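You operate a simulated robot arm through the tools that you are given. There is no shell and no other tool.

Carry out the task below with a simulated robot arm. There is one attempt and no reset: what you move stays moved.

Task
Clean the wooden block with the grey sponge, wax its top, close the tin and polish the top shiny.
Fine: In that order. Blue round brush and wax from the green wax tin, then the polishing block. Tools go back; leave the iron disc. Set down upright: what you pick out, round brush. A coat counts when it lies all over at full strength: go over it till it gets no stronger. What is to be rubbed or washed off counts as gone when no trace of it is left.

Only the result counts: the job must be done as asked and must still hold three seconds after the hand-in. Knocking over, shifting, dropping, spilling or breaking anything else fails it.

Robot
A 7-joint arm with a two-finger parallel gripper, fixed in place. Base frame: the origin is at the foot of the arm, x ahead of it, y to its left, z up; the work surface is at about z = 950. Readings come in mm, degrees, newtons and seconds.
With the tool pointing down near the work surface it reaches from about 100 to 620 mm from the base axis. Its first joint turns from -66.0 to 66.0 degrees. Payload 1.57 kg.
The tool frame sits at the grasp point between the pads (the TCP): z along the fingers, y along the line on which they close. The tips reach 30 mm beyond it. The gripper opens to 80 mm. The fingers are 17 mm wide and 12 mm thick; the gripper's body (40 by 82 mm) begins 80 mm behind the TCP.
Orientation is told as [roll, pitch, yaw] about the base's x, y, z axes, in that order, counted from this pose: with the fingers straight down and closing along the base's y, the tool's x points along the base's -x, its y along +y and its z along -z.

Tools
- The arm moves only by the tool arm_command. Its argument "series" is one flat list of numbers, 6 for each row, row after row: the shift along the tool's x, y, z in mm, then the turn, a rotation vector about the tool's x, y, z in degrees. In form: [dx, dy, dz, ax, ay, az, dx, dy, dz, ax, ay, az, ...]. A call has 1 to 20 rows; each row shifts and turns the commanded pose from where the row before left it, along the tool's axes as they then stand. "grip" is the opening, from 0 (shut) to 1 (fully open), set as the call begins (left out, the last holds). A row lasts 0.2 s, in which the tool goes at most 50 mm and 8.6 degrees; a call with a longer step from one row to the next is refused whole, and so is a gripper value outside its range. A pose out of reach is approached as far as the arm can. The call stops where the force on the tool passes 40 N (or 10 N more than at its start, if that is more) or the arm is blocked; 0.2 s more then pass. Each finger travels about 72 mm/s and halts on what it meets, pressing with about 27 N; the grip force reading is that of the motor and also rises with nothing between the fingers. The clock runs only during rows and for 0.2 s after the last one: add rows that do not move to give the fingers time. The reply holds the time, the measured pose of the TCP, the force on the tool along the base axes, the opening and the grip force, in the units named above and with some noise, with the torque about the TCP (base axes, N m) and any sound that the robot's microphone picked up, and new pictures: "show" is both (left out), scene, wrist or none.
- Cameras (640 x 400 px; columns grow to the right, rows downward): "scene" is fixed at [55.9, 434.6, 1424.3]; the picture's right is [-0.76, -0.65, 0.00], its down [-0.37, 0.43, -0.82] and it looks along [0.53, -0.63, -0.57] (base axes); focal length 239 px, centre (320, 200). "wrist" rides on the gripper at [72, -7, -122] in the tool frame; the picture's right is [0.09, 1.00, 0.00], its down [-0.84, 0.08, -0.54] and it looks along [-0.54, 0.05, 0.84] (tool axes); focal length 238 px, centre (320, 200). There is no depth. A picture from a camera that has moved, and an enlarged one, comes with that camera's place and axes in the base frame and with its lens.
- inspect(camera, box): a new picture of the part [left, top, right, bottom] of that camera's present view, enlarged. The clock stands still meanwhile.
- close_job(): hands the job in; it is judged then, once.

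Places have to be worked out from the pictures, the camera data and where the tool is seen. Open the gripper and draw the arm clear of the work before you hand the job in, unless the task says otherwise.

The tools are called after "Request:" as name(argument=value, ...) on one line, values as JSON. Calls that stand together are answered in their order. arm_command: Moves the arm, as the interface text tells. Its arguments: {"type":"object","properties":{"series":{"type":"array"},"grip":{"type":"number"},"show":{"type":"string","enum":["both","scene","wrist","none"]}},"required":["series"]} The other tools are called the same way: inspect (camera, box) takes an enlarged picture of a part of a camera's view; close_job () hands the job in.

At the start:

```text
time_s: 0.0
tcp_pos: [312.5, 52.7, 1297.9]
tcp_rot: [0.0, 0.0, 0.0]
wrist_force: [-0.3, -0.4, 0.0]
ft_torque: [0.04, 0.0, -0.02]
grip_width: 79.9
gripper_force: 0.1
```

scene: 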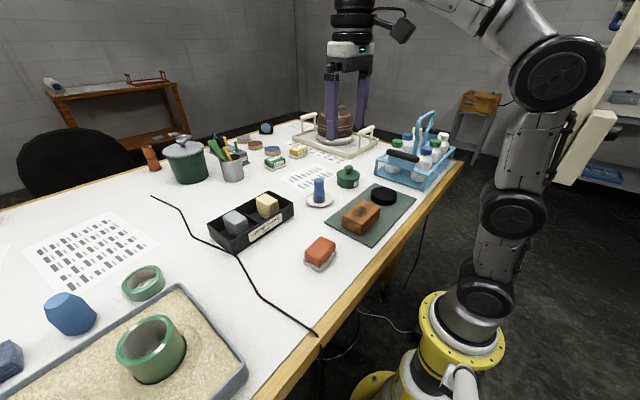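
wrist: 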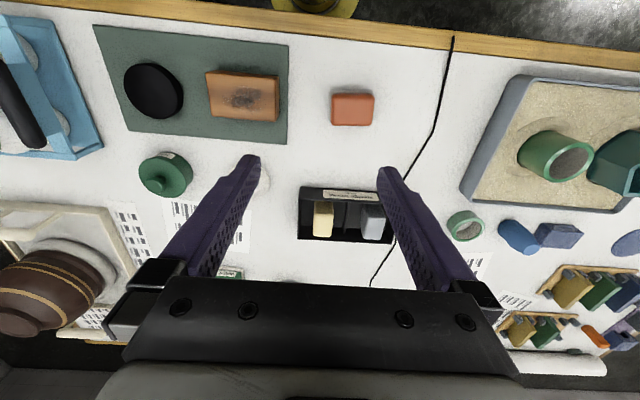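

The pictures show a mat with a wooden block and a black (iron) disc, a green tin, a blue round brush on a saucer, a black tray with a grey and a yellowish sponge/block, and a red-brown block. I take enlarged views first.

Request:
inspect(camera="scene", box=[200, 150, 430, 280])

Request:
inspect(camera="wrist", box=[90, 20, 400, 220])

Request:
inspect(camera="wrist", box=[280, 170, 420, 260])

```text
2.78 times, centred on (315, 215) of scene
camera zoom: at [55.9, 434.6, 1424.3], right [-0.76, -0.65, 0.0], down [-0.37, 0.43, -0.82], along [0.53, -0.63, -0.57], focal length 666 px, centre (334, 158)
```

zoom: 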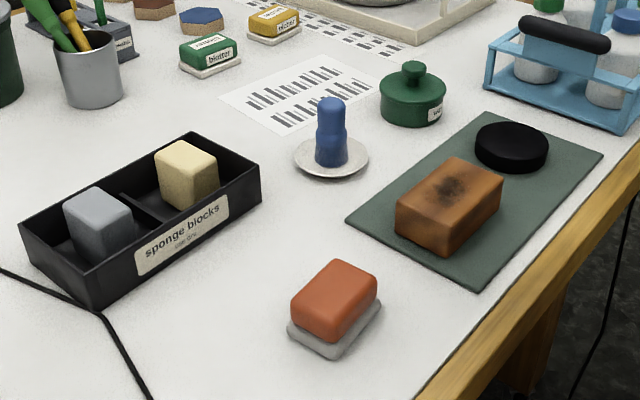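

```text
2.00 times, centred on (245, 120) of wrist
camera zoom: at [240.5, 45.6, 1419.2], right [-0.09, 1.0, 0.0], down [0.84, 0.08, 0.54], along [0.54, 0.05, -0.84], focal length 477 px, centre (470, 360)
```

zoom: 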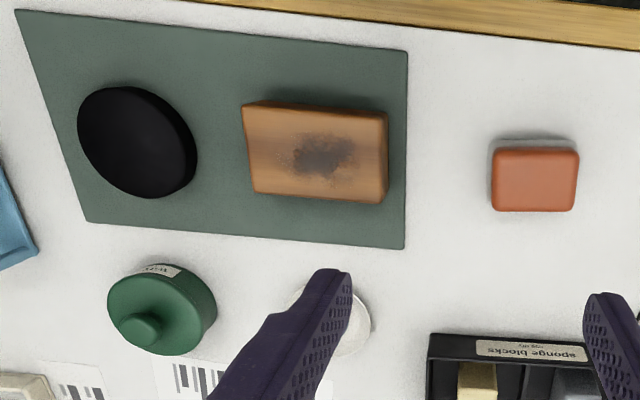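

```text
4.44 times, centred on (350, 215) of wrist
camera zoom: at [240.5, 45.6, 1419.2], right [-0.09, 1.0, 0.0], down [0.84, 0.08, 0.54], along [0.54, 0.05, -0.84], focal length 1059 px, centre (187, 133)
```

zoom: 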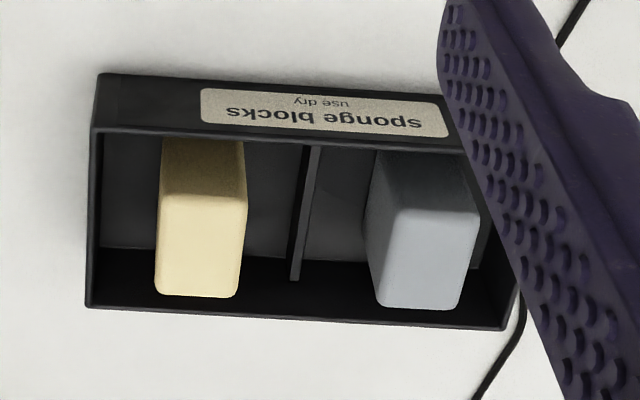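

I take closer looks at the remaining objects to make sure which is the polishing block.

Request:
inspect(camera="scene", box=[230, 110, 350, 185])

Request:
inspect(camera="scene", box=[290, 160, 430, 275])

Request:
inspect(camera="wrist", box=[440, 60, 640, 385])

Request:
inspect(camera="scene", box=[190, 170, 310, 260])

```text
5.33 times, centred on (290, 148) of scene
camera zoom: at [55.9, 434.6, 1424.3], right [-0.76, -0.65, 0.0], down [-0.37, 0.43, -0.82], along [0.53, -0.63, -0.57], focal length 1276 px, centre (480, 480)
```

zoom: 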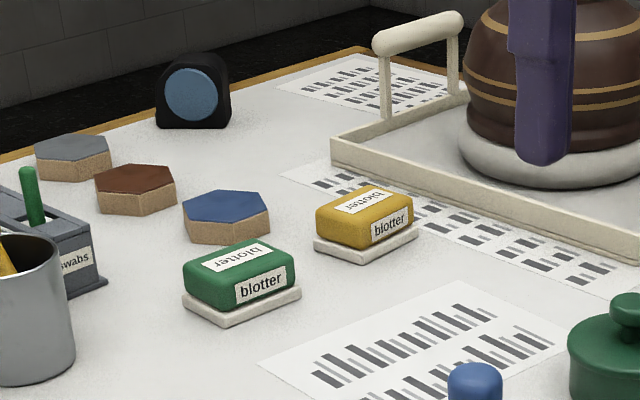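

```text
3.48 times, centred on (360, 218) of scene
camera zoom: at [55.9, 434.6, 1424.3], right [-0.76, -0.65, 0.0], down [-0.37, 0.43, -0.82], along [0.53, -0.63, -0.57], focal length 832 px, centre (181, 139)
```

zoom: 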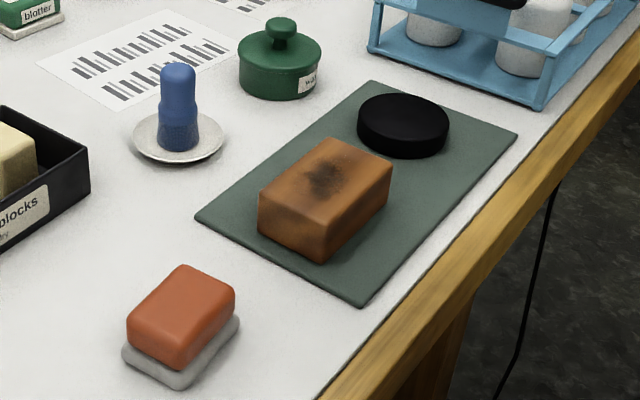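

```text
1.23 times, centred on (540, 222) of wrist
camera zoom: at [240.5, 45.6, 1419.2], right [-0.09, 1.0, 0.0], down [0.84, 0.08, 0.54], along [0.54, 0.05, -0.84], focal length 293 px, centre (49, 172)
```

zoom: 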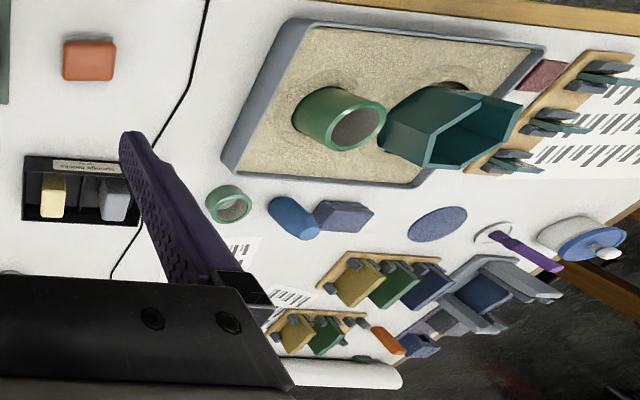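

```text
4.44 times, centred on (250, 215) of scene
camera zoom: at [55.9, 434.6, 1424.3], right [-0.76, -0.65, 0.0], down [-0.37, 0.43, -0.82], along [0.53, -0.63, -0.57], focal length 1063 px, centre (631, 133)
```

zoom: 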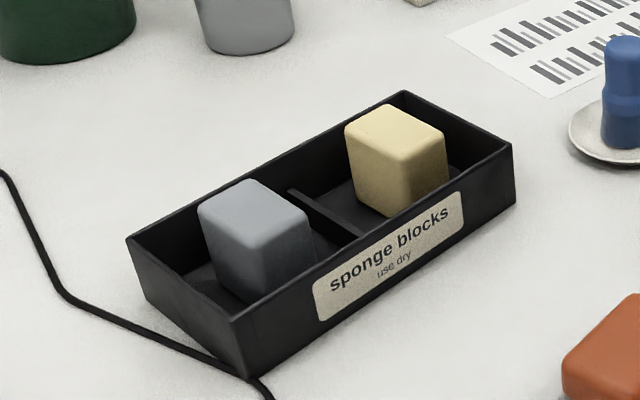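

The red-brown block with the grey felt base looks like the polishing block; the tin is green with a knobbed lid, and the brush stands on a saucer. I estimate the wooden block at about (327,-77); I move the arm above it for a closer view.

Request:
arm_command(series=[2.5, -26, 26, 0, 0, 0, 2.5, -26, 26, 0, 0, 0, 2.5, -26, 26, 0, 0, 0, 2.5, -26, 26, 0, 0, 0, 2.5, -26, 26, 0, 0, 0], grip=1, show="both")

```text
time_s: 1.2
tcp_pos: [300.0, -76.9, 1166.9]
tcp_rot: [0.0, -0.1, 0.0]
wrist_force: [0.1, 1.1, -0.9]
ft_torque: [-0.01, 0.02, -0.01]
grip_width: 80.0
gripper_force: 0.1
camera wrist: at [227.7, -84.3, 1289.1], right [-0.09, 1.0, 0.0], down [0.84, 0.08, 0.54], along [0.54, 0.05, -0.84], focal length 238 px, centre (320, 200)
```

scene: 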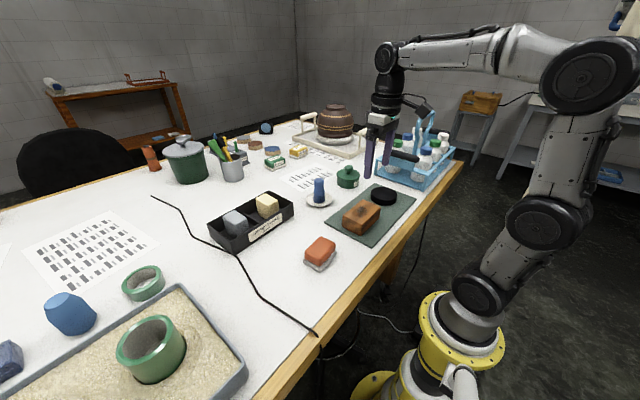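
wrist: 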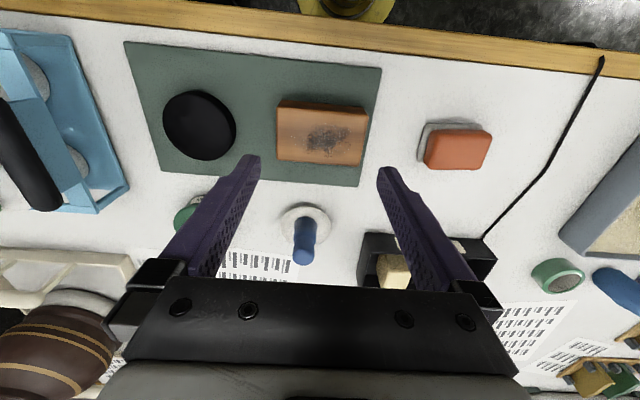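

I zoom into this closer wrist view to measure the objects and look for dirt on the block.

Request:
inspect(camera="wrist", box=[120, 30, 400, 205])

Request:
inspect(camera="wrist", box=[265, 85, 385, 180])

Request:
inspect(camera="wrist", box=[400, 100, 510, 190])

Request:
inspect(camera="wrist", box=[160, 180, 350, 290])

```text
2.29 times, centred on (260, 118) of wrist
camera zoom: at [227.7, -84.3, 1289.1], right [-0.09, 1.0, 0.0], down [0.84, 0.08, 0.54], along [0.54, 0.05, -0.84], focal length 545 px, centre (457, 389)
```

zoom: 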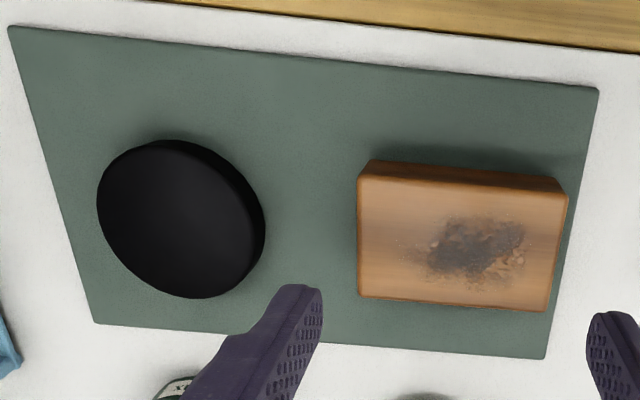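

```text
4.21 times, centred on (325, 132) of wrist
camera zoom: at [227.7, -84.3, 1289.1], right [-0.09, 1.0, 0.0], down [0.84, 0.08, 0.54], along [0.54, 0.05, -0.84], focal length 1004 px, centre (299, 484)
```

zoom: 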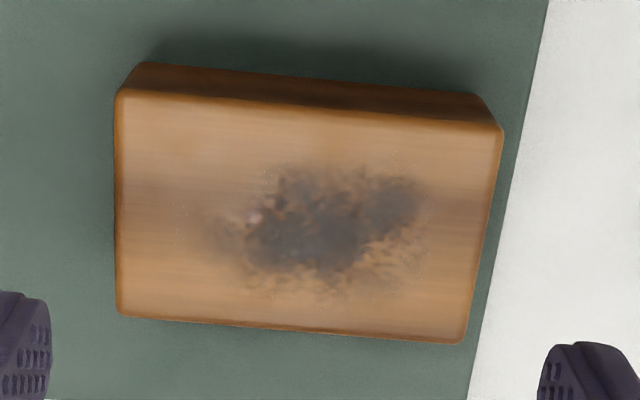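

```text
4.44 times, centred on (455, 145) of wrist
camera zoom: at [227.7, -84.3, 1289.1], right [-0.09, 1.0, 0.0], down [0.84, 0.08, 0.54], along [0.54, 0.05, -0.84], focal length 1059 px, centre (-280, 444)
```

zoom: 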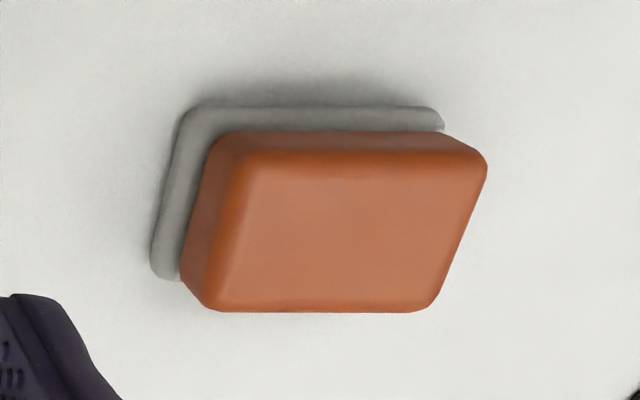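

```text
3.37 times, centred on (255, 235) of wrist
camera zoom: at [227.7, -84.3, 1289.1], right [-0.09, 1.0, 0.0], down [0.84, 0.08, 0.54], along [0.54, 0.05, -0.84], focal length 803 px, centre (539, 82)
```

zoom: 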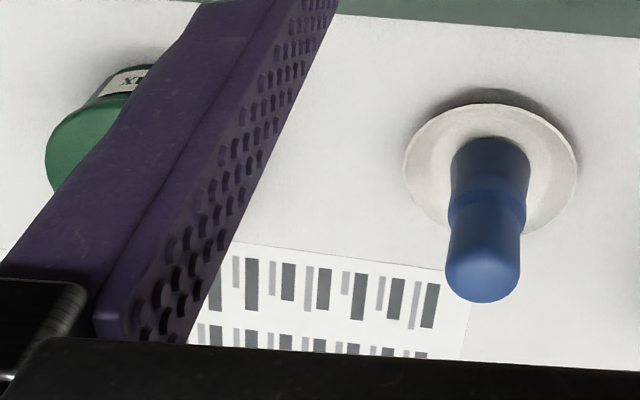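

The wooden block appears axis-aligned, centred near (326,-74), about 111 (y) × 67 (x) mm. I check its visible side faces in the scene camera for extra dirt.

Request:
inspect(camera="scene", box=[335, 190, 390, 242])

Request:
inspect(camera="scene", box=[290, 160, 380, 220])

```text
7.69 times, centred on (362, 216) of scene
camera zoom: at [55.9, 434.6, 1424.3], right [-0.76, -0.65, 0.0], down [-0.37, 0.43, -0.82], along [0.53, -0.63, -0.57], focal length 1840 px, centre (-7, 77)
```

zoom: 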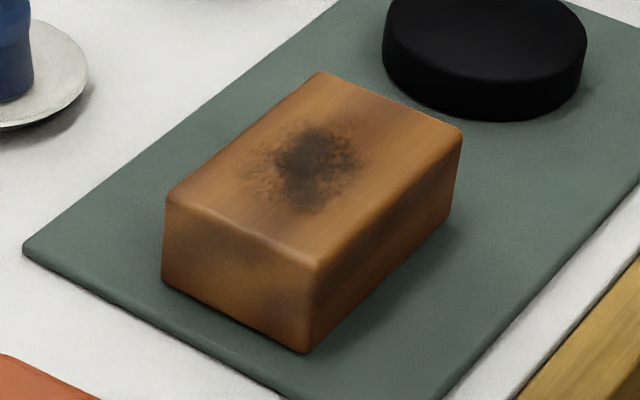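

```text
6.67 times, centred on (335, 190) of scene
camera zoom: at [55.9, 434.6, 1424.3], right [-0.76, -0.65, 0.0], down [-0.37, 0.43, -0.82], along [0.53, -0.63, -0.57], focal length 1594 px, centre (220, 267)
```

zoom: 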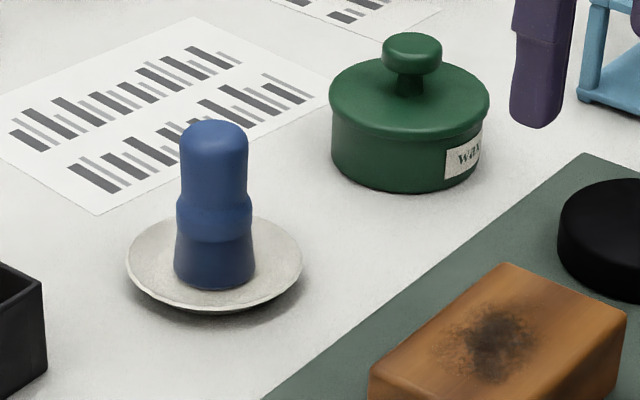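

The block's sides look clean apart from shading; I'll check again later. Now I move over the sponge tray (grey sponge near (563,192)) for a close look.

Request:
arm_command(series=[-28, 33, 2, 0, 0, 0, -28, 33, 2, 0, 0, 0, -28, 33, 2, 0, 0, 0, -28, 33, 2, 0, 0, 0, -28, 33, 2, 0, 0, 0, -28, 33, 2, 0, 0, 0, -28, 33, 2, 0, 0, 0, 0, 0, 0, 0, 0, 0], grip=1, show="both")

```text
time_s: 3.0
tcp_pos: [496.3, 153.7, 1154.5]
tcp_rot: [0.1, 0.0, -0.1]
wrist_force: [0.3, -0.9, -0.1]
ft_torque: [-0.01, -0.02, 0.02]
grip_width: 80.1
gripper_force: 0.0
camera wrist: at [424.1, 147.0, 1275.8], right [-0.09, 1.0, 0.0], down [0.84, 0.08, 0.54], along [0.54, 0.05, -0.84], focal length 238 px, centre (320, 200)
```

scene: 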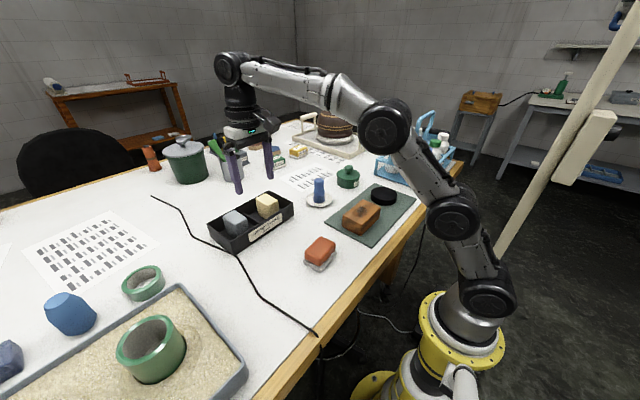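
wrist: 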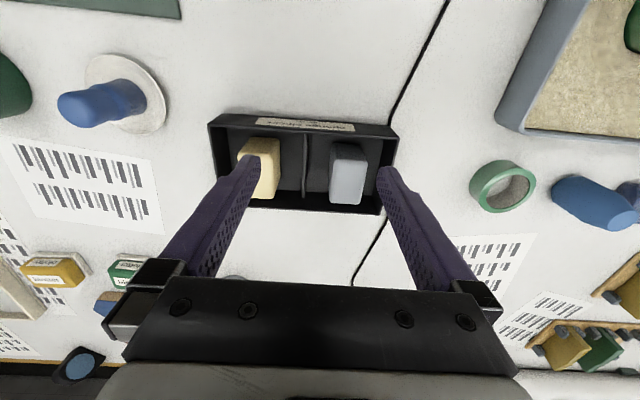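

Request:
inspect(camera="wrist", box=[200, 95, 410, 230])

Request:
inspect(camera="wrist", box=[295, 120, 405, 220])

Request:
inspect(camera="wrist", box=[45, 40, 185, 140])

```text
2.96 times, centred on (305, 162) of wrist
camera zoom: at [424.1, 147.0, 1275.8], right [-0.09, 1.0, 0.0], down [0.84, 0.08, 0.54], along [0.54, 0.05, -0.84], focal length 706 px, centre (364, 311)
```

zoom: 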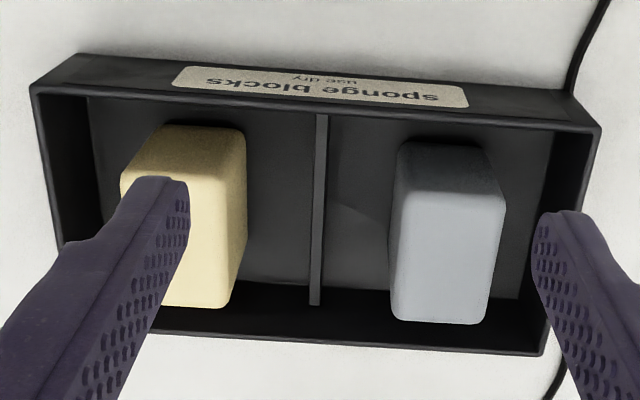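

```text
4.00 times, centred on (350, 170) of wrist
camera zoom: at [424.1, 147.0, 1275.8], right [-0.09, 1.0, 0.0], down [0.84, 0.08, 0.54], along [0.54, 0.05, -0.84], focal length 953 px, centre (200, 320)
```

zoom: 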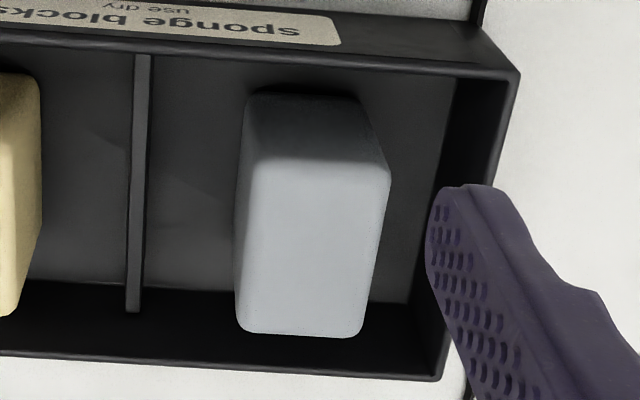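

```text
4.00 times, centred on (115, 90) of wrist
camera zoom: at [424.1, 147.0, 1275.8], right [-0.09, 1.0, 0.0], down [0.84, 0.08, 0.54], along [0.54, 0.05, -0.84], focal length 953 px, centre (1140, 640)
```

zoom: 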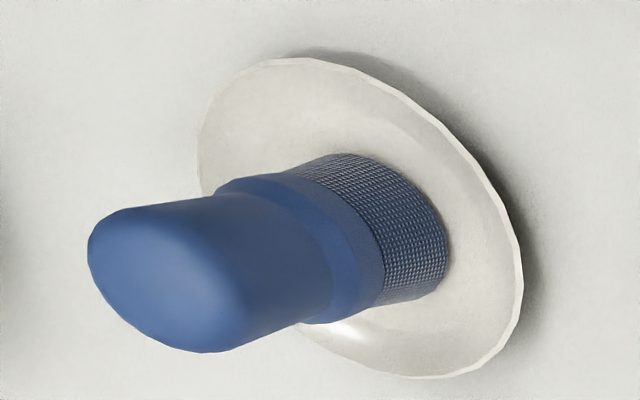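

From this view I judge the grey sponge centre at about (565,194), roughly 62×43 mm, top near z 1013, tray rim near z 1000 with about 30 mm free on each side. I go above it with the opening reduced to ~62 mm so the fingers clear the tray walls.

Request:
arm_command(series=[-23, 13.4, 30, 0, 0, 0, -23, 13.4, 30, 0, 0, 0, -23, 13.5, 30, 0, 0, 0, 0, 0, 0, 0, 0, 0, 0, 0, 0, 0, 0, 0], grip=0.78, show="both")

```text
time_s: 4.2
tcp_pos: [565.5, 193.7, 1064.1]
tcp_rot: [0.0, 0.0, 0.0]
wrist_force: [0.9, 0.2, -0.4]
ft_torque: [0.01, -0.01, -0.03]
grip_width: 62.2
gripper_force: 0.0
camera wrist: at [492.4, 187.5, 1186.1], right [-0.09, 1.0, 0.0], down [0.84, 0.08, 0.54], along [0.54, 0.05, -0.84], focal length 238 px, centre (320, 200)
```

scene: 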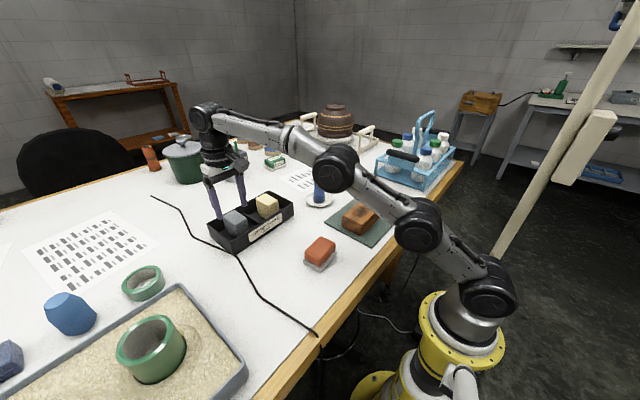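
wrist: 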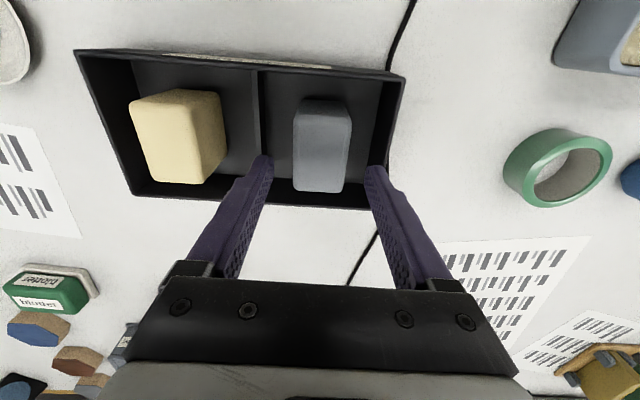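

The sponge sits centred between the fingers. I descend about 59 mm so the tips reach z ≈ 975 beside the sponge.

Request:
arm_command(series=[0, 0, 15, 0, 0, 0, 0, 0, 15, 0, 0, 0, 0, 0, 15, 0, 0, 0, -1, 0, 14, 0, 0, 0, 0, 0, 0, 0, 0, 0], grip=0.78, show="both")

```text
time_s: 5.4
tcp_pos: [566.4, 192.7, 1003.9]
tcp_rot: [0.1, 0.0, 0.1]
wrist_force: [-0.3, 0.3, 0.6]
ft_torque: [0.02, -0.01, 0.03]
grip_width: 62.5
gripper_force: 0.0
camera wrist: at [494.1, 186.7, 1126.3], right [-0.09, 1.0, 0.0], down [0.84, 0.08, 0.54], along [0.54, 0.05, -0.84], focal length 238 px, centre (320, 200)
```

scene: 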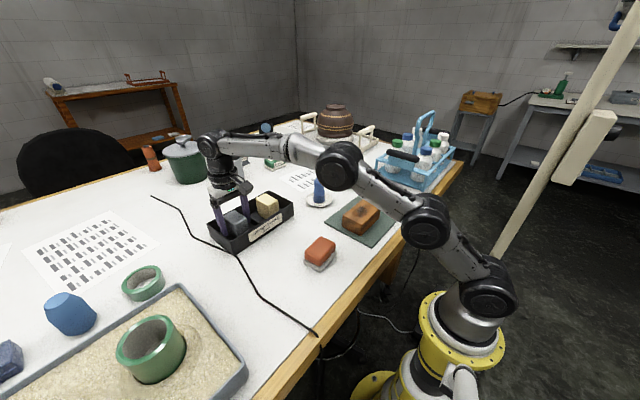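
wrist: 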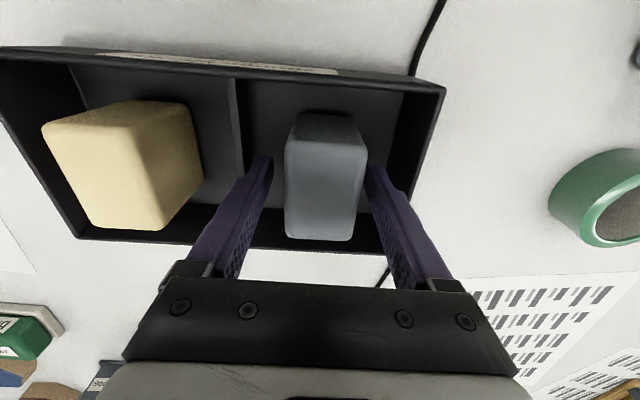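

The fingers straddle the grey sponge evenly. I close the gripper on it.

Request:
arm_command(series=[0, 0, 0, 0, 0, 0, 0, 0, 0, 0, 0, 0, 0, 0, 0, 0, 0, 0], grip=0, show="wrist")

```text
time_s: 6.2
tcp_pos: [566.8, 194.2, 1003.8]
tcp_rot: [0.1, 0.1, 0.0]
wrist_force: [-0.3, 0.2, 0.8]
ft_torque: [-0.04, -0.01, 0.02]
grip_width: 41.6
gripper_force: 26.9
camera wrist: at [494.1, 186.7, 1126.5], right [-0.09, 1.0, 0.0], down [0.84, 0.08, 0.54], along [0.54, 0.05, -0.84], focal length 238 px, centre (320, 200)
```

wrist: 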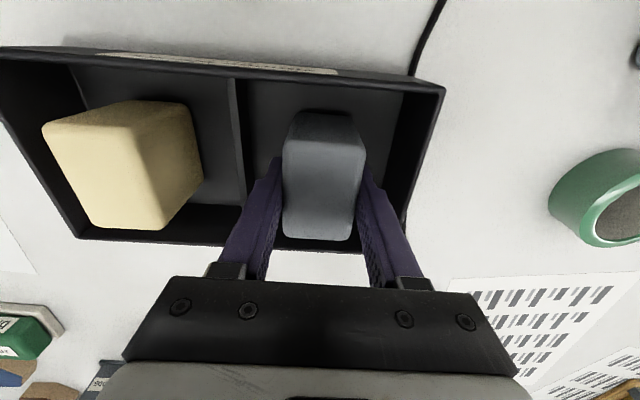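

The sponge is held (41.6 mm wide). I lift it 110 mm straight up and carry it to above the wooden block.

Request:
arm_command(series=[0, 0, -20, 0, 0, 0, 0, 0, -30, 0, 0, 0, 0, 0, -30, 0, 0, 0, 0, 0, -30, 0, 0, 0, 24, -26.85, 0, 0, 0, 0, 24, -26.85, 0, 0, 0, 0, 24, -26.85, 0, 0, 0, 0, 24, -26.85, 0, 0, 0, 0, 24, -26.85, 0, 0, 0, 0, 24, -26.85, 0, 0, 0, 0, 24, -26.85, 0, 0, 0, 0, 24, -26.85, 0, 0, 0, 0, 24, -26.85, 0, 0, 0, 0, 24, -26.85, 0, 0, 0, 0, 0, 0, 0, 0, 0, 0], grip=0, show="both")

```text
time_s: 9.4
tcp_pos: [314.3, -80.2, 1111.0]
tcp_rot: [0.0, 0.0, 0.0]
wrist_force: [0.0, -0.4, 0.0]
ft_torque: [0.02, 0.01, 0.03]
grip_width: 41.3
gripper_force: 27.0
out of reach, approached as far as the arm can: row 4
camera wrist: at [241.0, -87.0, 1232.3], right [-0.09, 1.0, 0.0], down [0.84, 0.08, 0.54], along [0.54, 0.05, -0.84], focal length 238 px, centre (320, 200)
```

scene: 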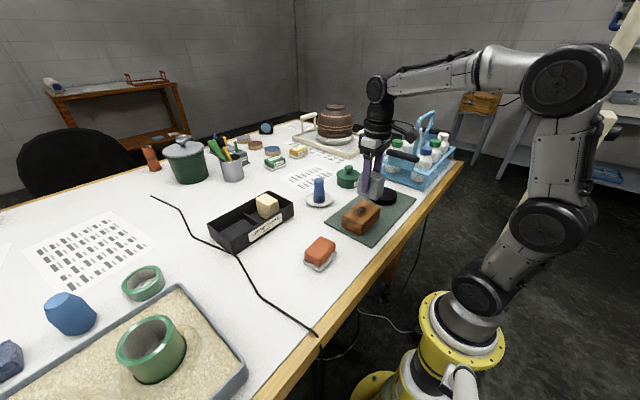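
wrist: 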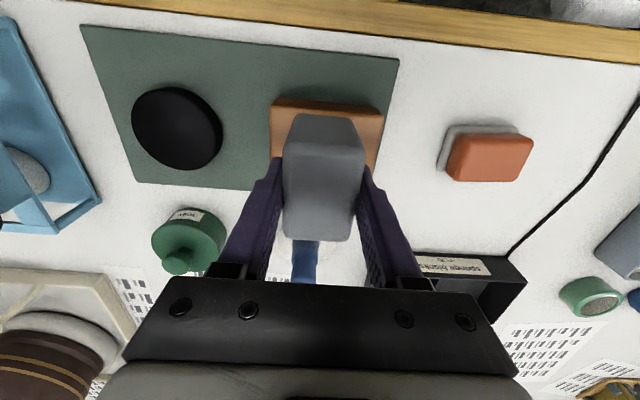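

The lift was clamped by reach, so I re-base on the measured pose (314.3,-80.2,1111). I move over the block's centre and come down to just above the expected contact height.

Request:
arm_command(series=[-11.7, 5.7, 10, 0, 0, 0, 0, 0, 20, 0, 0, 0, 0, 0, 20, 0, 0, 0, 0, 0, 0, 0, 0, 0], grip=0, show="both")

```text
time_s: 10.4
tcp_pos: [325.3, -74.5, 1058.4]
tcp_rot: [0.0, 0.0, 0.0]
wrist_force: [1.1, 0.5, -0.5]
ft_torque: [0.0, -0.01, 0.01]
grip_width: 41.2
gripper_force: 27.2
camera wrist: at [253.0, -80.8, 1181.3], right [-0.09, 1.0, 0.0], down [0.84, 0.08, 0.54], along [0.54, 0.05, -0.84], focal length 238 px, centre (320, 200)
```

scene: 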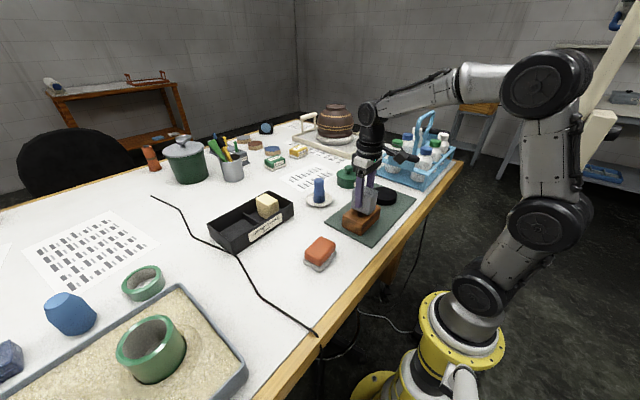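
wrist: 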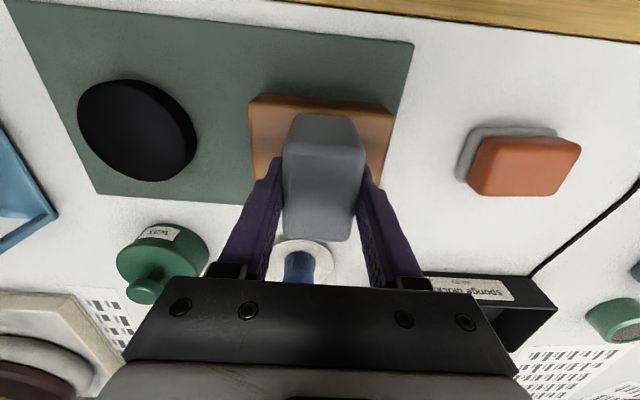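

The sponge is centred over the block. I lower in small steps until contact shows in the force reading.

Request:
arm_command(series=[0, 0, 4, 0, 0, 0, 0, 0, 4, 0, 0, 0], grip=0, show="none")

Request:
arm_command(series=[0, 0, 2, 0, 0, 0, 0, 0, 1, 0, 0, 0], grip=0, show="none")

Request:
arm_command(series=[0, 0, 2, 0, 0, 0, 0, 0, 1, 0, 0, 0], grip=0, show="wrist")

```text
time_s: 11.0
tcp_pos: [326.4, -74.3, 1052.6]
tcp_rot: [0.0, -0.2, 0.0]
wrist_force: [-0.8, -0.3, 2.6]
ft_torque: [0.02, 0.0, -0.01]
grip_width: 41.5
gripper_force: 27.0
```

```text
time_s: 11.6
tcp_pos: [325.5, -73.3, 1050.9]
tcp_rot: [-0.1, -0.4, -0.1]
wrist_force: [-6.7, 3.2, 28.3]
ft_torque: [0.15, 0.54, 0.01]
grip_width: 41.5
gripper_force: 27.4
```

```text
time_s: 12.2
tcp_pos: [326.4, -74.6, 1049.8]
tcp_rot: [-0.1, -0.5, 0.0]
wrist_force: [-1.5, 2.6, 34.5]
ft_torque: [0.14, -0.07, -0.05]
grip_width: 41.5
gripper_force: 26.7
camera wrist: at [253.1, -80.7, 1170.3], right [-0.09, 1.0, 0.0], down [0.83, 0.08, 0.55], along [0.55, 0.05, -0.84], focal length 238 px, centre (320, 200)
```

wrist: 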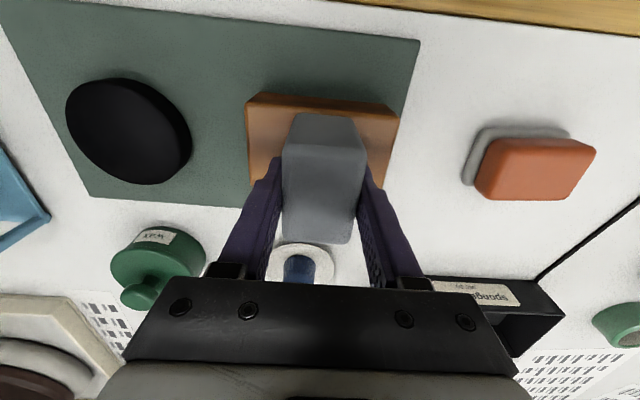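

Contact was made at TCP z ≈ 1052 and the force is now 34 N, more than needed. I back off a few mm to get to a gentle pressure.

Request:
arm_command(series=[0, 0, -2, 0, 0, 0, 0, 0, 0, 0, 0, 0], grip=0, show="none")

```text
time_s: 12.8
tcp_pos: [326.7, -74.6, 1048.3]
tcp_rot: [0.1, -0.3, 0.0]
wrist_force: [7.0, 1.4, 19.1]
ft_torque: [0.02, -0.82, 0.07]
grip_width: 41.3
gripper_force: 26.9
```

About 19 N remains, so I raise 1 mm more and make the first wiping strokes along the block's length (±34 mm).

Request:
arm_command(series=[0, 0, -1, 0, 0, 0, 0, -8.5, 0, 0, 0, 0, 0, -8.5, 0, 0, 0, 0, 0, -8.5, 0, 0, 0, 0, 0, -8.5, 0, 0, 0, 0, 0, 8.5, 0, 0, 0, 0, 0, 8.5, 0, 0, 0, 0, 0, 8.5, 0, 0, 0, 0, 0, 8.5, 0, 0, 0, 0, 0, 8.5, 0, 0, 0, 0, 0, 8.5, 0, 0, 0, 0, 0, 8.5, 0, 0, 0, 0, 0, 8.5, 0, 0, 0, 0], grip=0, show="both")

```text
time_s: 15.6
tcp_pos: [325.1, -40.7, 1050.0]
tcp_rot: [0.0, 0.0, -0.1]
wrist_force: [0.9, -3.8, 3.0]
ft_torque: [-0.16, -0.15, -0.09]
grip_width: 41.2
gripper_force: 26.6
camera wrist: at [252.7, -47.2, 1171.2], right [-0.09, 1.0, 0.0], down [0.84, 0.08, 0.54], along [0.54, 0.05, -0.84], focal length 238 px, centre (320, 200)
```

scene: 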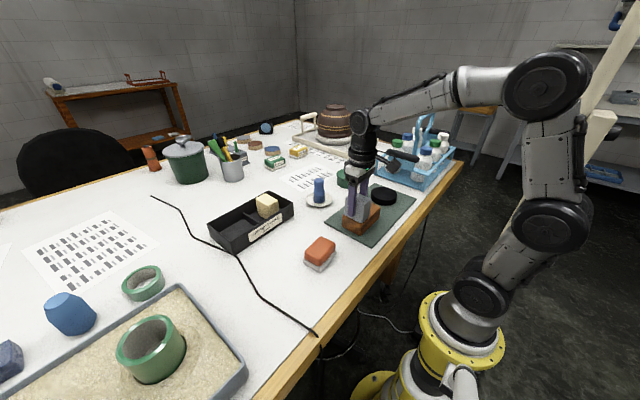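
wrist: 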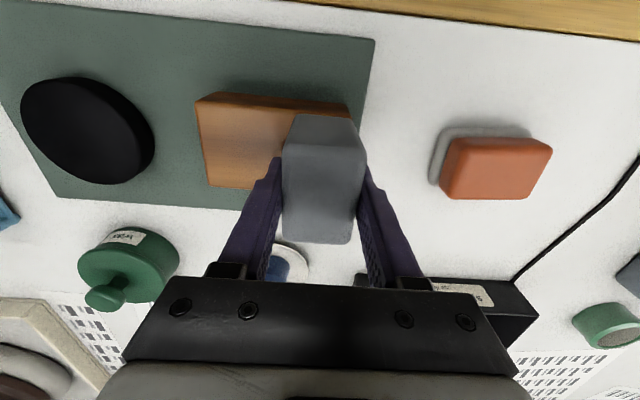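

The exposed left part of the block already looks cleaner. I look at it closely.

Request:
inspect(camera="wrist", box=[185, 80, 365, 200])

Request:
inspect(camera="scene", box=[330, 185, 395, 245])

```text
3.33 times, centred on (275, 140) of wrist
camera zoom: at [252.7, -47.2, 1171.2], right [-0.09, 1.0, 0.0], down [0.84, 0.08, 0.54], along [0.54, 0.05, -0.84], focal length 794 px, centre (470, 400)
```

zoom: 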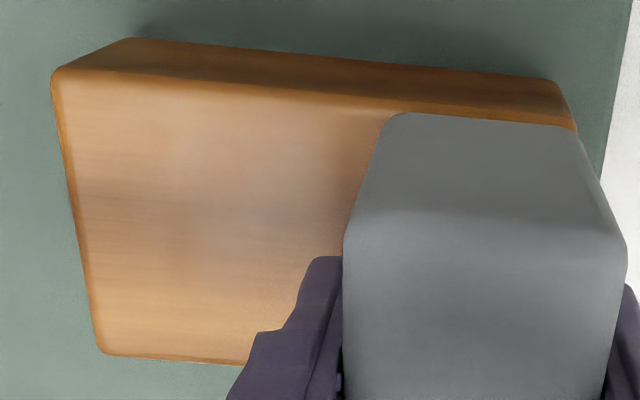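

```text
6.67 times, centred on (362, 215) of scene
camera zoom: at [55.9, 434.5, 1424.3], right [-0.76, -0.65, 0.0], down [-0.37, 0.43, -0.82], along [0.53, -0.63, -0.57], focal length 1594 px, centre (37, 100)
```

zoom: 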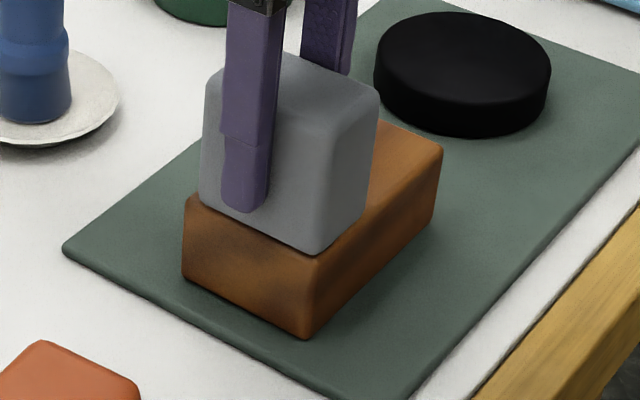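

A faint haze remains in the stained area. I press about 1 mm more and do several further strokes with small sideways offsets.

Request:
arm_command(series=[0, 0, 1, 0, 0, 0, 0, -8.5, 0, 0, 0, 0, 0, -8.5, 0, 0, 0, 0, 0, -8.5, 0, 0, 0, 0, 0, -8.5, 0, 0, 0, 0, 0, -8.5, 0, 0, 0, 0, 0, -8.5, 0, 0, 0, 0, 0, -8.5, 0, 0, 0, 0, 0, -8.5, 0, 0, 0, 0, -5, 0, 0, 0, 0, 0, 0, 8.5, 0, 0, 0, 0, 0, 8.5, 0, 0, 0, 0, 0, 8.5, 0, 0, 0, 0, 0, 8.5, 0, 0, 0, 0, 0, 8.5, 0, 0, 0, 0, 0, 8.5, 0, 0, 0, 0, 0, 8.5, 0, 0, 0, 0, 0, 8.5, 0, 0, 0, 0, 10, 0, 0, 0, 0, 0], grip=0, show="none")

Request:
arm_command(series=[0, -8.5, 0, 0, 0, 0, 0, -8.5, 0, 0, 0, 0, 0, -8.5, 0, 0, 0, 0, 0, -8.5, 0, 0, 0, 0, 0, -8.5, 0, 0, 0, 0, 0, -8.5, 0, 0, 0, 0, 0, -8.5, 0, 0, 0, 0, 0, -8.5, 0, 0, 0, 0, -5, 0, 0, 0, 0, 0, 0, 8.5, 0, 0, 0, 0, 0, 8.5, 0, 0, 0, 0, 0, 8.5, 0, 0, 0, 0, 0, 8.5, 0, 0, 0, 0, 0, 8.5, 0, 0, 0, 0, 0, 8.5, 0, 0, 0, 0, 0, 8.5, 0, 0, 0, 0, 0, 8.5, 0, 0, 0, 0], grip=0, show="both")

```text
time_s: 19.6
tcp_pos: [320.6, -39.2, 1048.6]
tcp_rot: [0.2, -0.1, 0.1]
wrist_force: [6.6, 3.7, 8.3]
ft_torque: [0.13, -0.57, 0.12]
grip_width: 41.2
gripper_force: 26.6
```

```text
time_s: 23.2
tcp_pos: [326.2, -40.4, 1048.5]
tcp_rot: [0.0, -0.1, 0.0]
wrist_force: [-0.1, -7.7, 9.1]
ft_torque: [-0.34, -0.23, -0.15]
grip_width: 41.5
gripper_force: 26.7
camera wrist: at [253.1, -46.7, 1170.2], right [-0.09, 1.0, 0.0], down [0.84, 0.08, 0.54], along [0.54, 0.05, -0.84], focal length 238 px, centre (320, 200)
```

scene: 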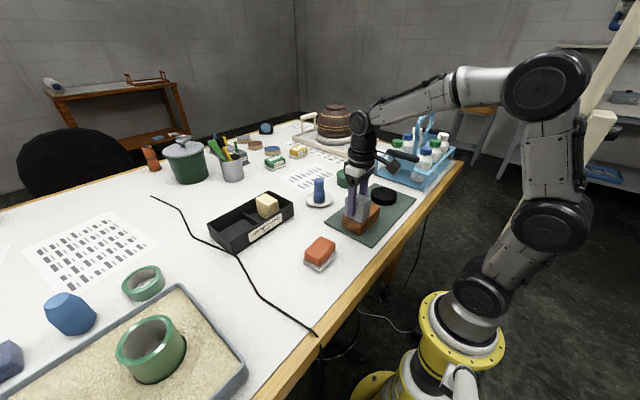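
wrist: 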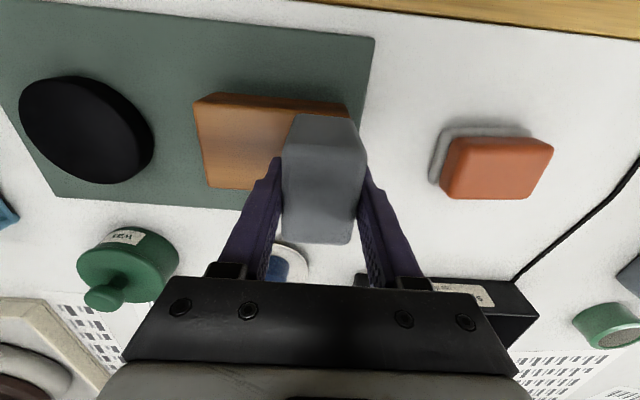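

Contact was kept at 8–9 N. I lift and move aside to view the full top surface.

Request:
arm_command(series=[0, 0, -20, 0, 0, 0, 0, 0, -30, 0, 0, 0, 0, 30, -10, 0, 0, 0, 0, 35, 0, 0, 0, 0, 0, 0, 0, 0, 0, 0], grip=0, show="both")

Request:
inspect(camera="wrist", box=[120, 70, 300, 190])

Request:
inspect(camera="scene", box=[330, 185, 395, 245])

```text
time_s: 24.4
tcp_pos: [326.1, 26.1, 1108.8]
tcp_rot: [0.1, -0.1, 0.0]
wrist_force: [-0.7, 0.1, -0.1]
ft_torque: [-0.02, 0.0, 0.02]
grip_width: 41.3
gripper_force: 27.0
camera wrist: at [252.7, 18.7, 1230.2], right [-0.09, 1.0, 0.0], down [0.84, 0.08, 0.54], along [0.54, 0.05, -0.84], focal length 238 px, centre (320, 200)
```

scene: 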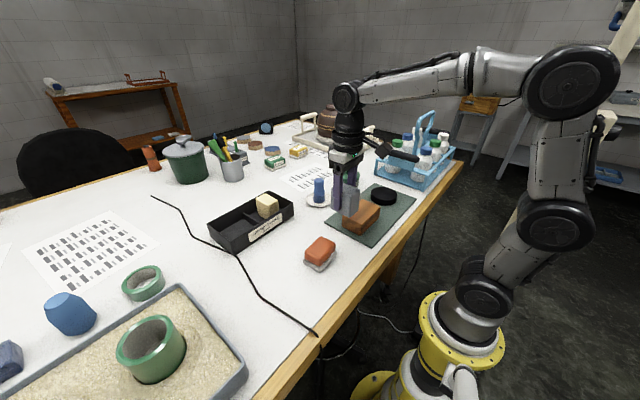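
wrist: 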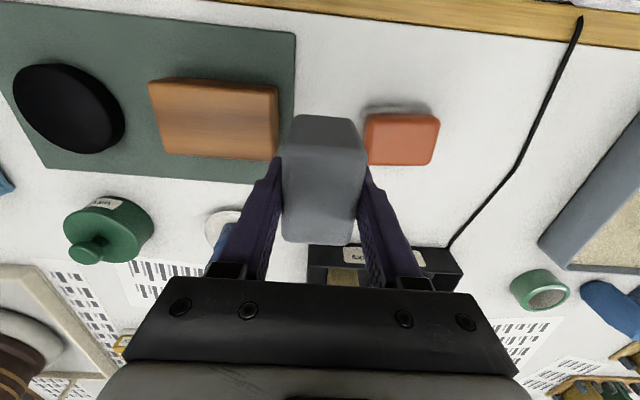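

```text
3.33 times, centred on (210, 130) of wrist
camera zoom: at [252.7, 18.7, 1230.2], right [-0.09, 1.0, 0.0], down [0.84, 0.08, 0.54], along [0.54, 0.05, -0.84], focal length 794 px, centre (687, 433)
```

zoom: 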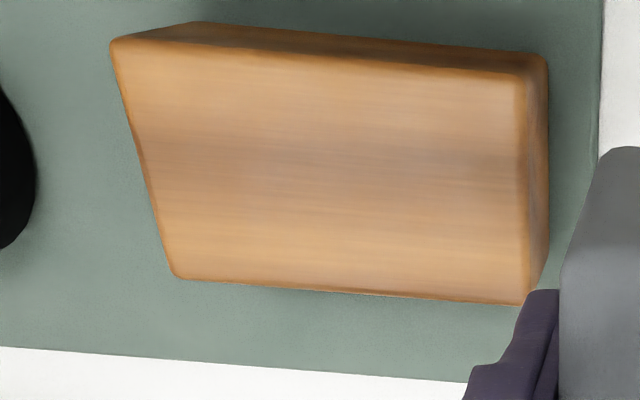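

```text
6.67 times, centred on (362, 215) of scene
camera zoom: at [55.9, 434.6, 1424.3], right [-0.76, -0.65, 0.0], down [-0.37, 0.43, -0.82], along [0.53, -0.63, -0.57], focal length 1594 px, centre (37, 100)
```

zoom: 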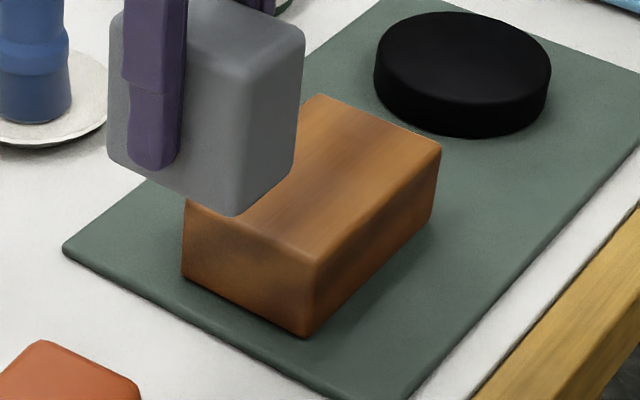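

The top looks clean with only wood grain left. To be sure there's no dirt on the block's hidden sides, I move to (480,-178) and turn the tool 90° so the wrist camera sees the -y and +x faces.

Request:
arm_command(series=[-25.7, -34, 0, 0, 0, 0, -25.7, -34, 0, 0, 0, 0, -25.7, -34, 0, 0, 0, 0, -25.7, -34, 0, 0, 0, 0, -25.7, -34, 0, 0, 0, 0, -25.7, -34, 0, 0, 0, 0, 0, 0, 0, 0, 0, -8.4, 0, 0, 0, 0, 0, -8.4, 0, 0, 0, 0, 0, -8.4, 0, 0, 0, 0, 0, -8.4, 0, 0, 0, 0, 0, -8.4, 0, 0, 0, 0, 0, -8.4, 0, 0, 0, 0, 0, -8.4, 0, 0, 0, 0, 0, -8.4, 0, 0, 0, 0, 0, -8.4, 0, 0, 0, 0, 0, -8.4, 0, 0, 0, 0, 0, -6, 0, 0, 0, 0, 0, 0], grip=0, show="both")

```text
time_s: 28.2
tcp_pos: [479.7, -179.2, 1108.7]
tcp_rot: [0.0, 0.1, 90.1]
wrist_force: [-0.1, 0.5, -0.5]
ft_torque: [-0.02, 0.01, 0.01]
grip_width: 41.1
gripper_force: 26.7
camera wrist: at [485.7, -251.1, 1230.6], right [-1.0, -0.09, 0.0], down [-0.08, 0.84, 0.54], along [-0.05, 0.54, -0.84], focal length 238 px, centre (320, 200)
```

scene: 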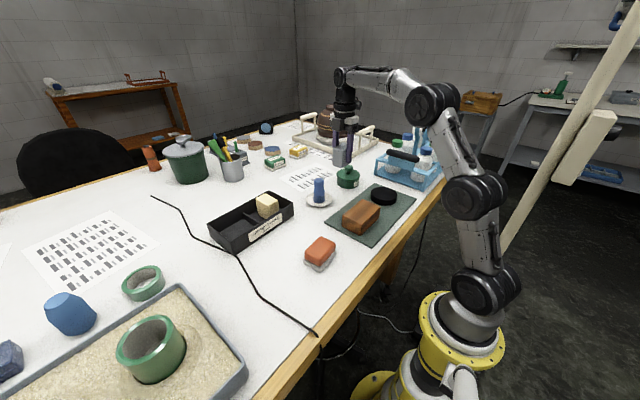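
wrist: 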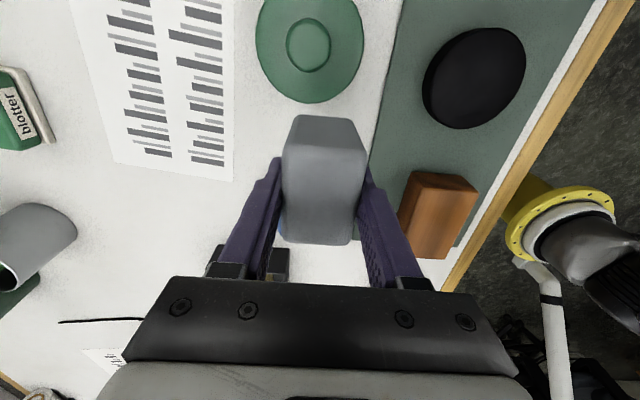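

Request:
inspect(camera="wrist", box=[385, 155, 495, 265])

Request:
inspect(camera="scene", box=[335, 190, 390, 242])

Request:
inspect(camera="wrist", box=[230, 0, 390, 110])

```text
3.64 times, centred on (440, 210) of wrist
camera zoom: at [485.7, -251.1, 1230.6], right [-1.0, -0.09, 0.0], down [-0.08, 0.84, 0.54], along [-0.05, 0.54, -0.84], focal length 867 px, centre (-116, 164)
```

zoom: 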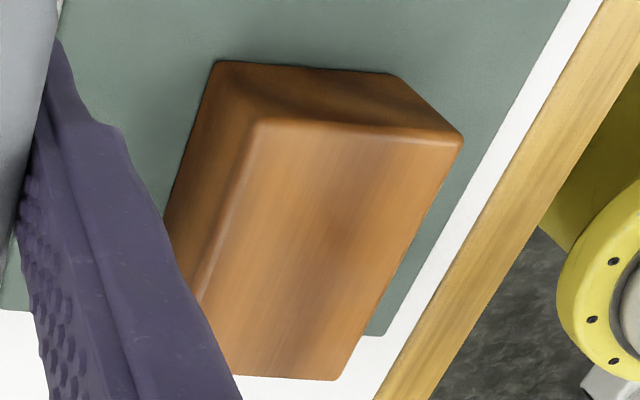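

```text
7.69 times, centred on (362, 216) of scene
camera zoom: at [55.9, 434.6, 1424.3], right [-0.76, -0.65, 0.0], down [-0.37, 0.43, -0.82], along [0.53, -0.63, -0.57], focal length 1840 px, centre (-7, 77)
```

zoom: 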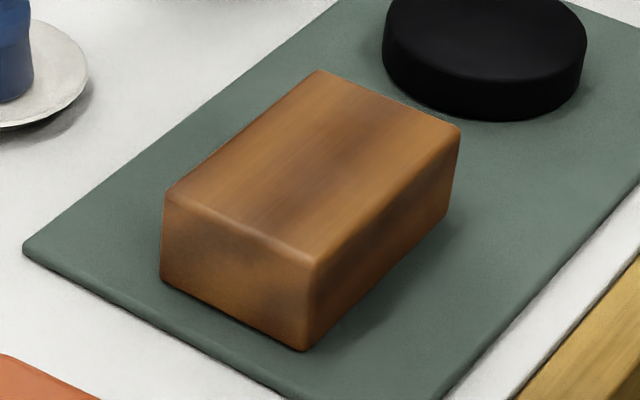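

```text
3.64 times, centred on (310, 55) of wrist
camera zoom: at [485.7, -251.1, 1230.6], right [-1.0, -0.09, 0.0], down [-0.08, 0.84, 0.54], along [-0.05, 0.54, -0.84], focal length 867 px, centre (356, 727)
```

zoom: 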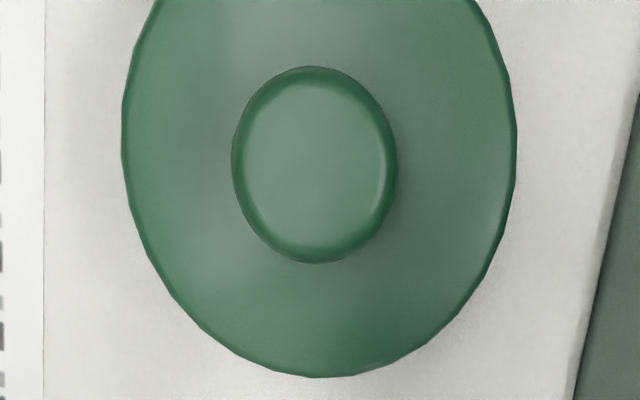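

The other faces show only smooth wood grain; the tin lid's centre works out at about (494.5,-250.5) with a ~35 mm knob. To be sure about the top, I return and add more wiping passes, then compare pictures.

Request:
arm_command(series=[0, 0, 0, 0, 0, 8.4, 0, 0, 0, 0, 0, 8.4, 0, 0, 0, 0, 0, 8.4, 0, 0, 0, 0, 0, 8.4, 0, 0, 0, 0, 0, 8.4, 0, 0, 0, 0, 0, 8.4, 0, 0, 0, 0, 0, 8.4, 0, 0, 0, 0, 0, 8.4, 0, 0, 0, 0, 0, 8.4, 0, 0, 0, 0, 0, 8.4, 0, 0, 0, 0, 0, 6, 25.6, 17.45, 0, 0, 0, 0, 25.6, 17.45, 0, 0, 0, 0, 25.6, 17.45, 0, 0, 0, 0, 25.6, 17.45, 0, 0, 0, 0, 25.6, 17.45, 0, 0, 0, 0, 25.6, 17.45, 0, 0, 0, 0, 0, 0, 25, 0, 0, 0, 0, 0, 25, 0, 0, 0, 0, 0, 0, 0, 0, 0], grip=0, show="none")

Request:
arm_command(series=[0, 0, 4, 0, 0, 0, 0, 0, 4, 0, 0, 0, 0, 0, 2, 0, 0, 0], grip=0, show="none")

```text
time_s: 32.4
tcp_pos: [325.8, -75.8, 1058.3]
tcp_rot: [0.0, 0.0, 0.0]
wrist_force: [-0.2, -0.4, -0.5]
ft_torque: [-0.01, 0.01, 0.0]
grip_width: 41.3
gripper_force: 27.2
```

```text
time_s: 33.2
tcp_pos: [325.0, -73.8, 1048.0]
tcp_rot: [0.0, 0.0, 0.0]
wrist_force: [-1.0, 0.0, 0.9]
ft_torque: [-0.01, -0.07, -0.01]
grip_width: 41.3
gripper_force: 27.4
```

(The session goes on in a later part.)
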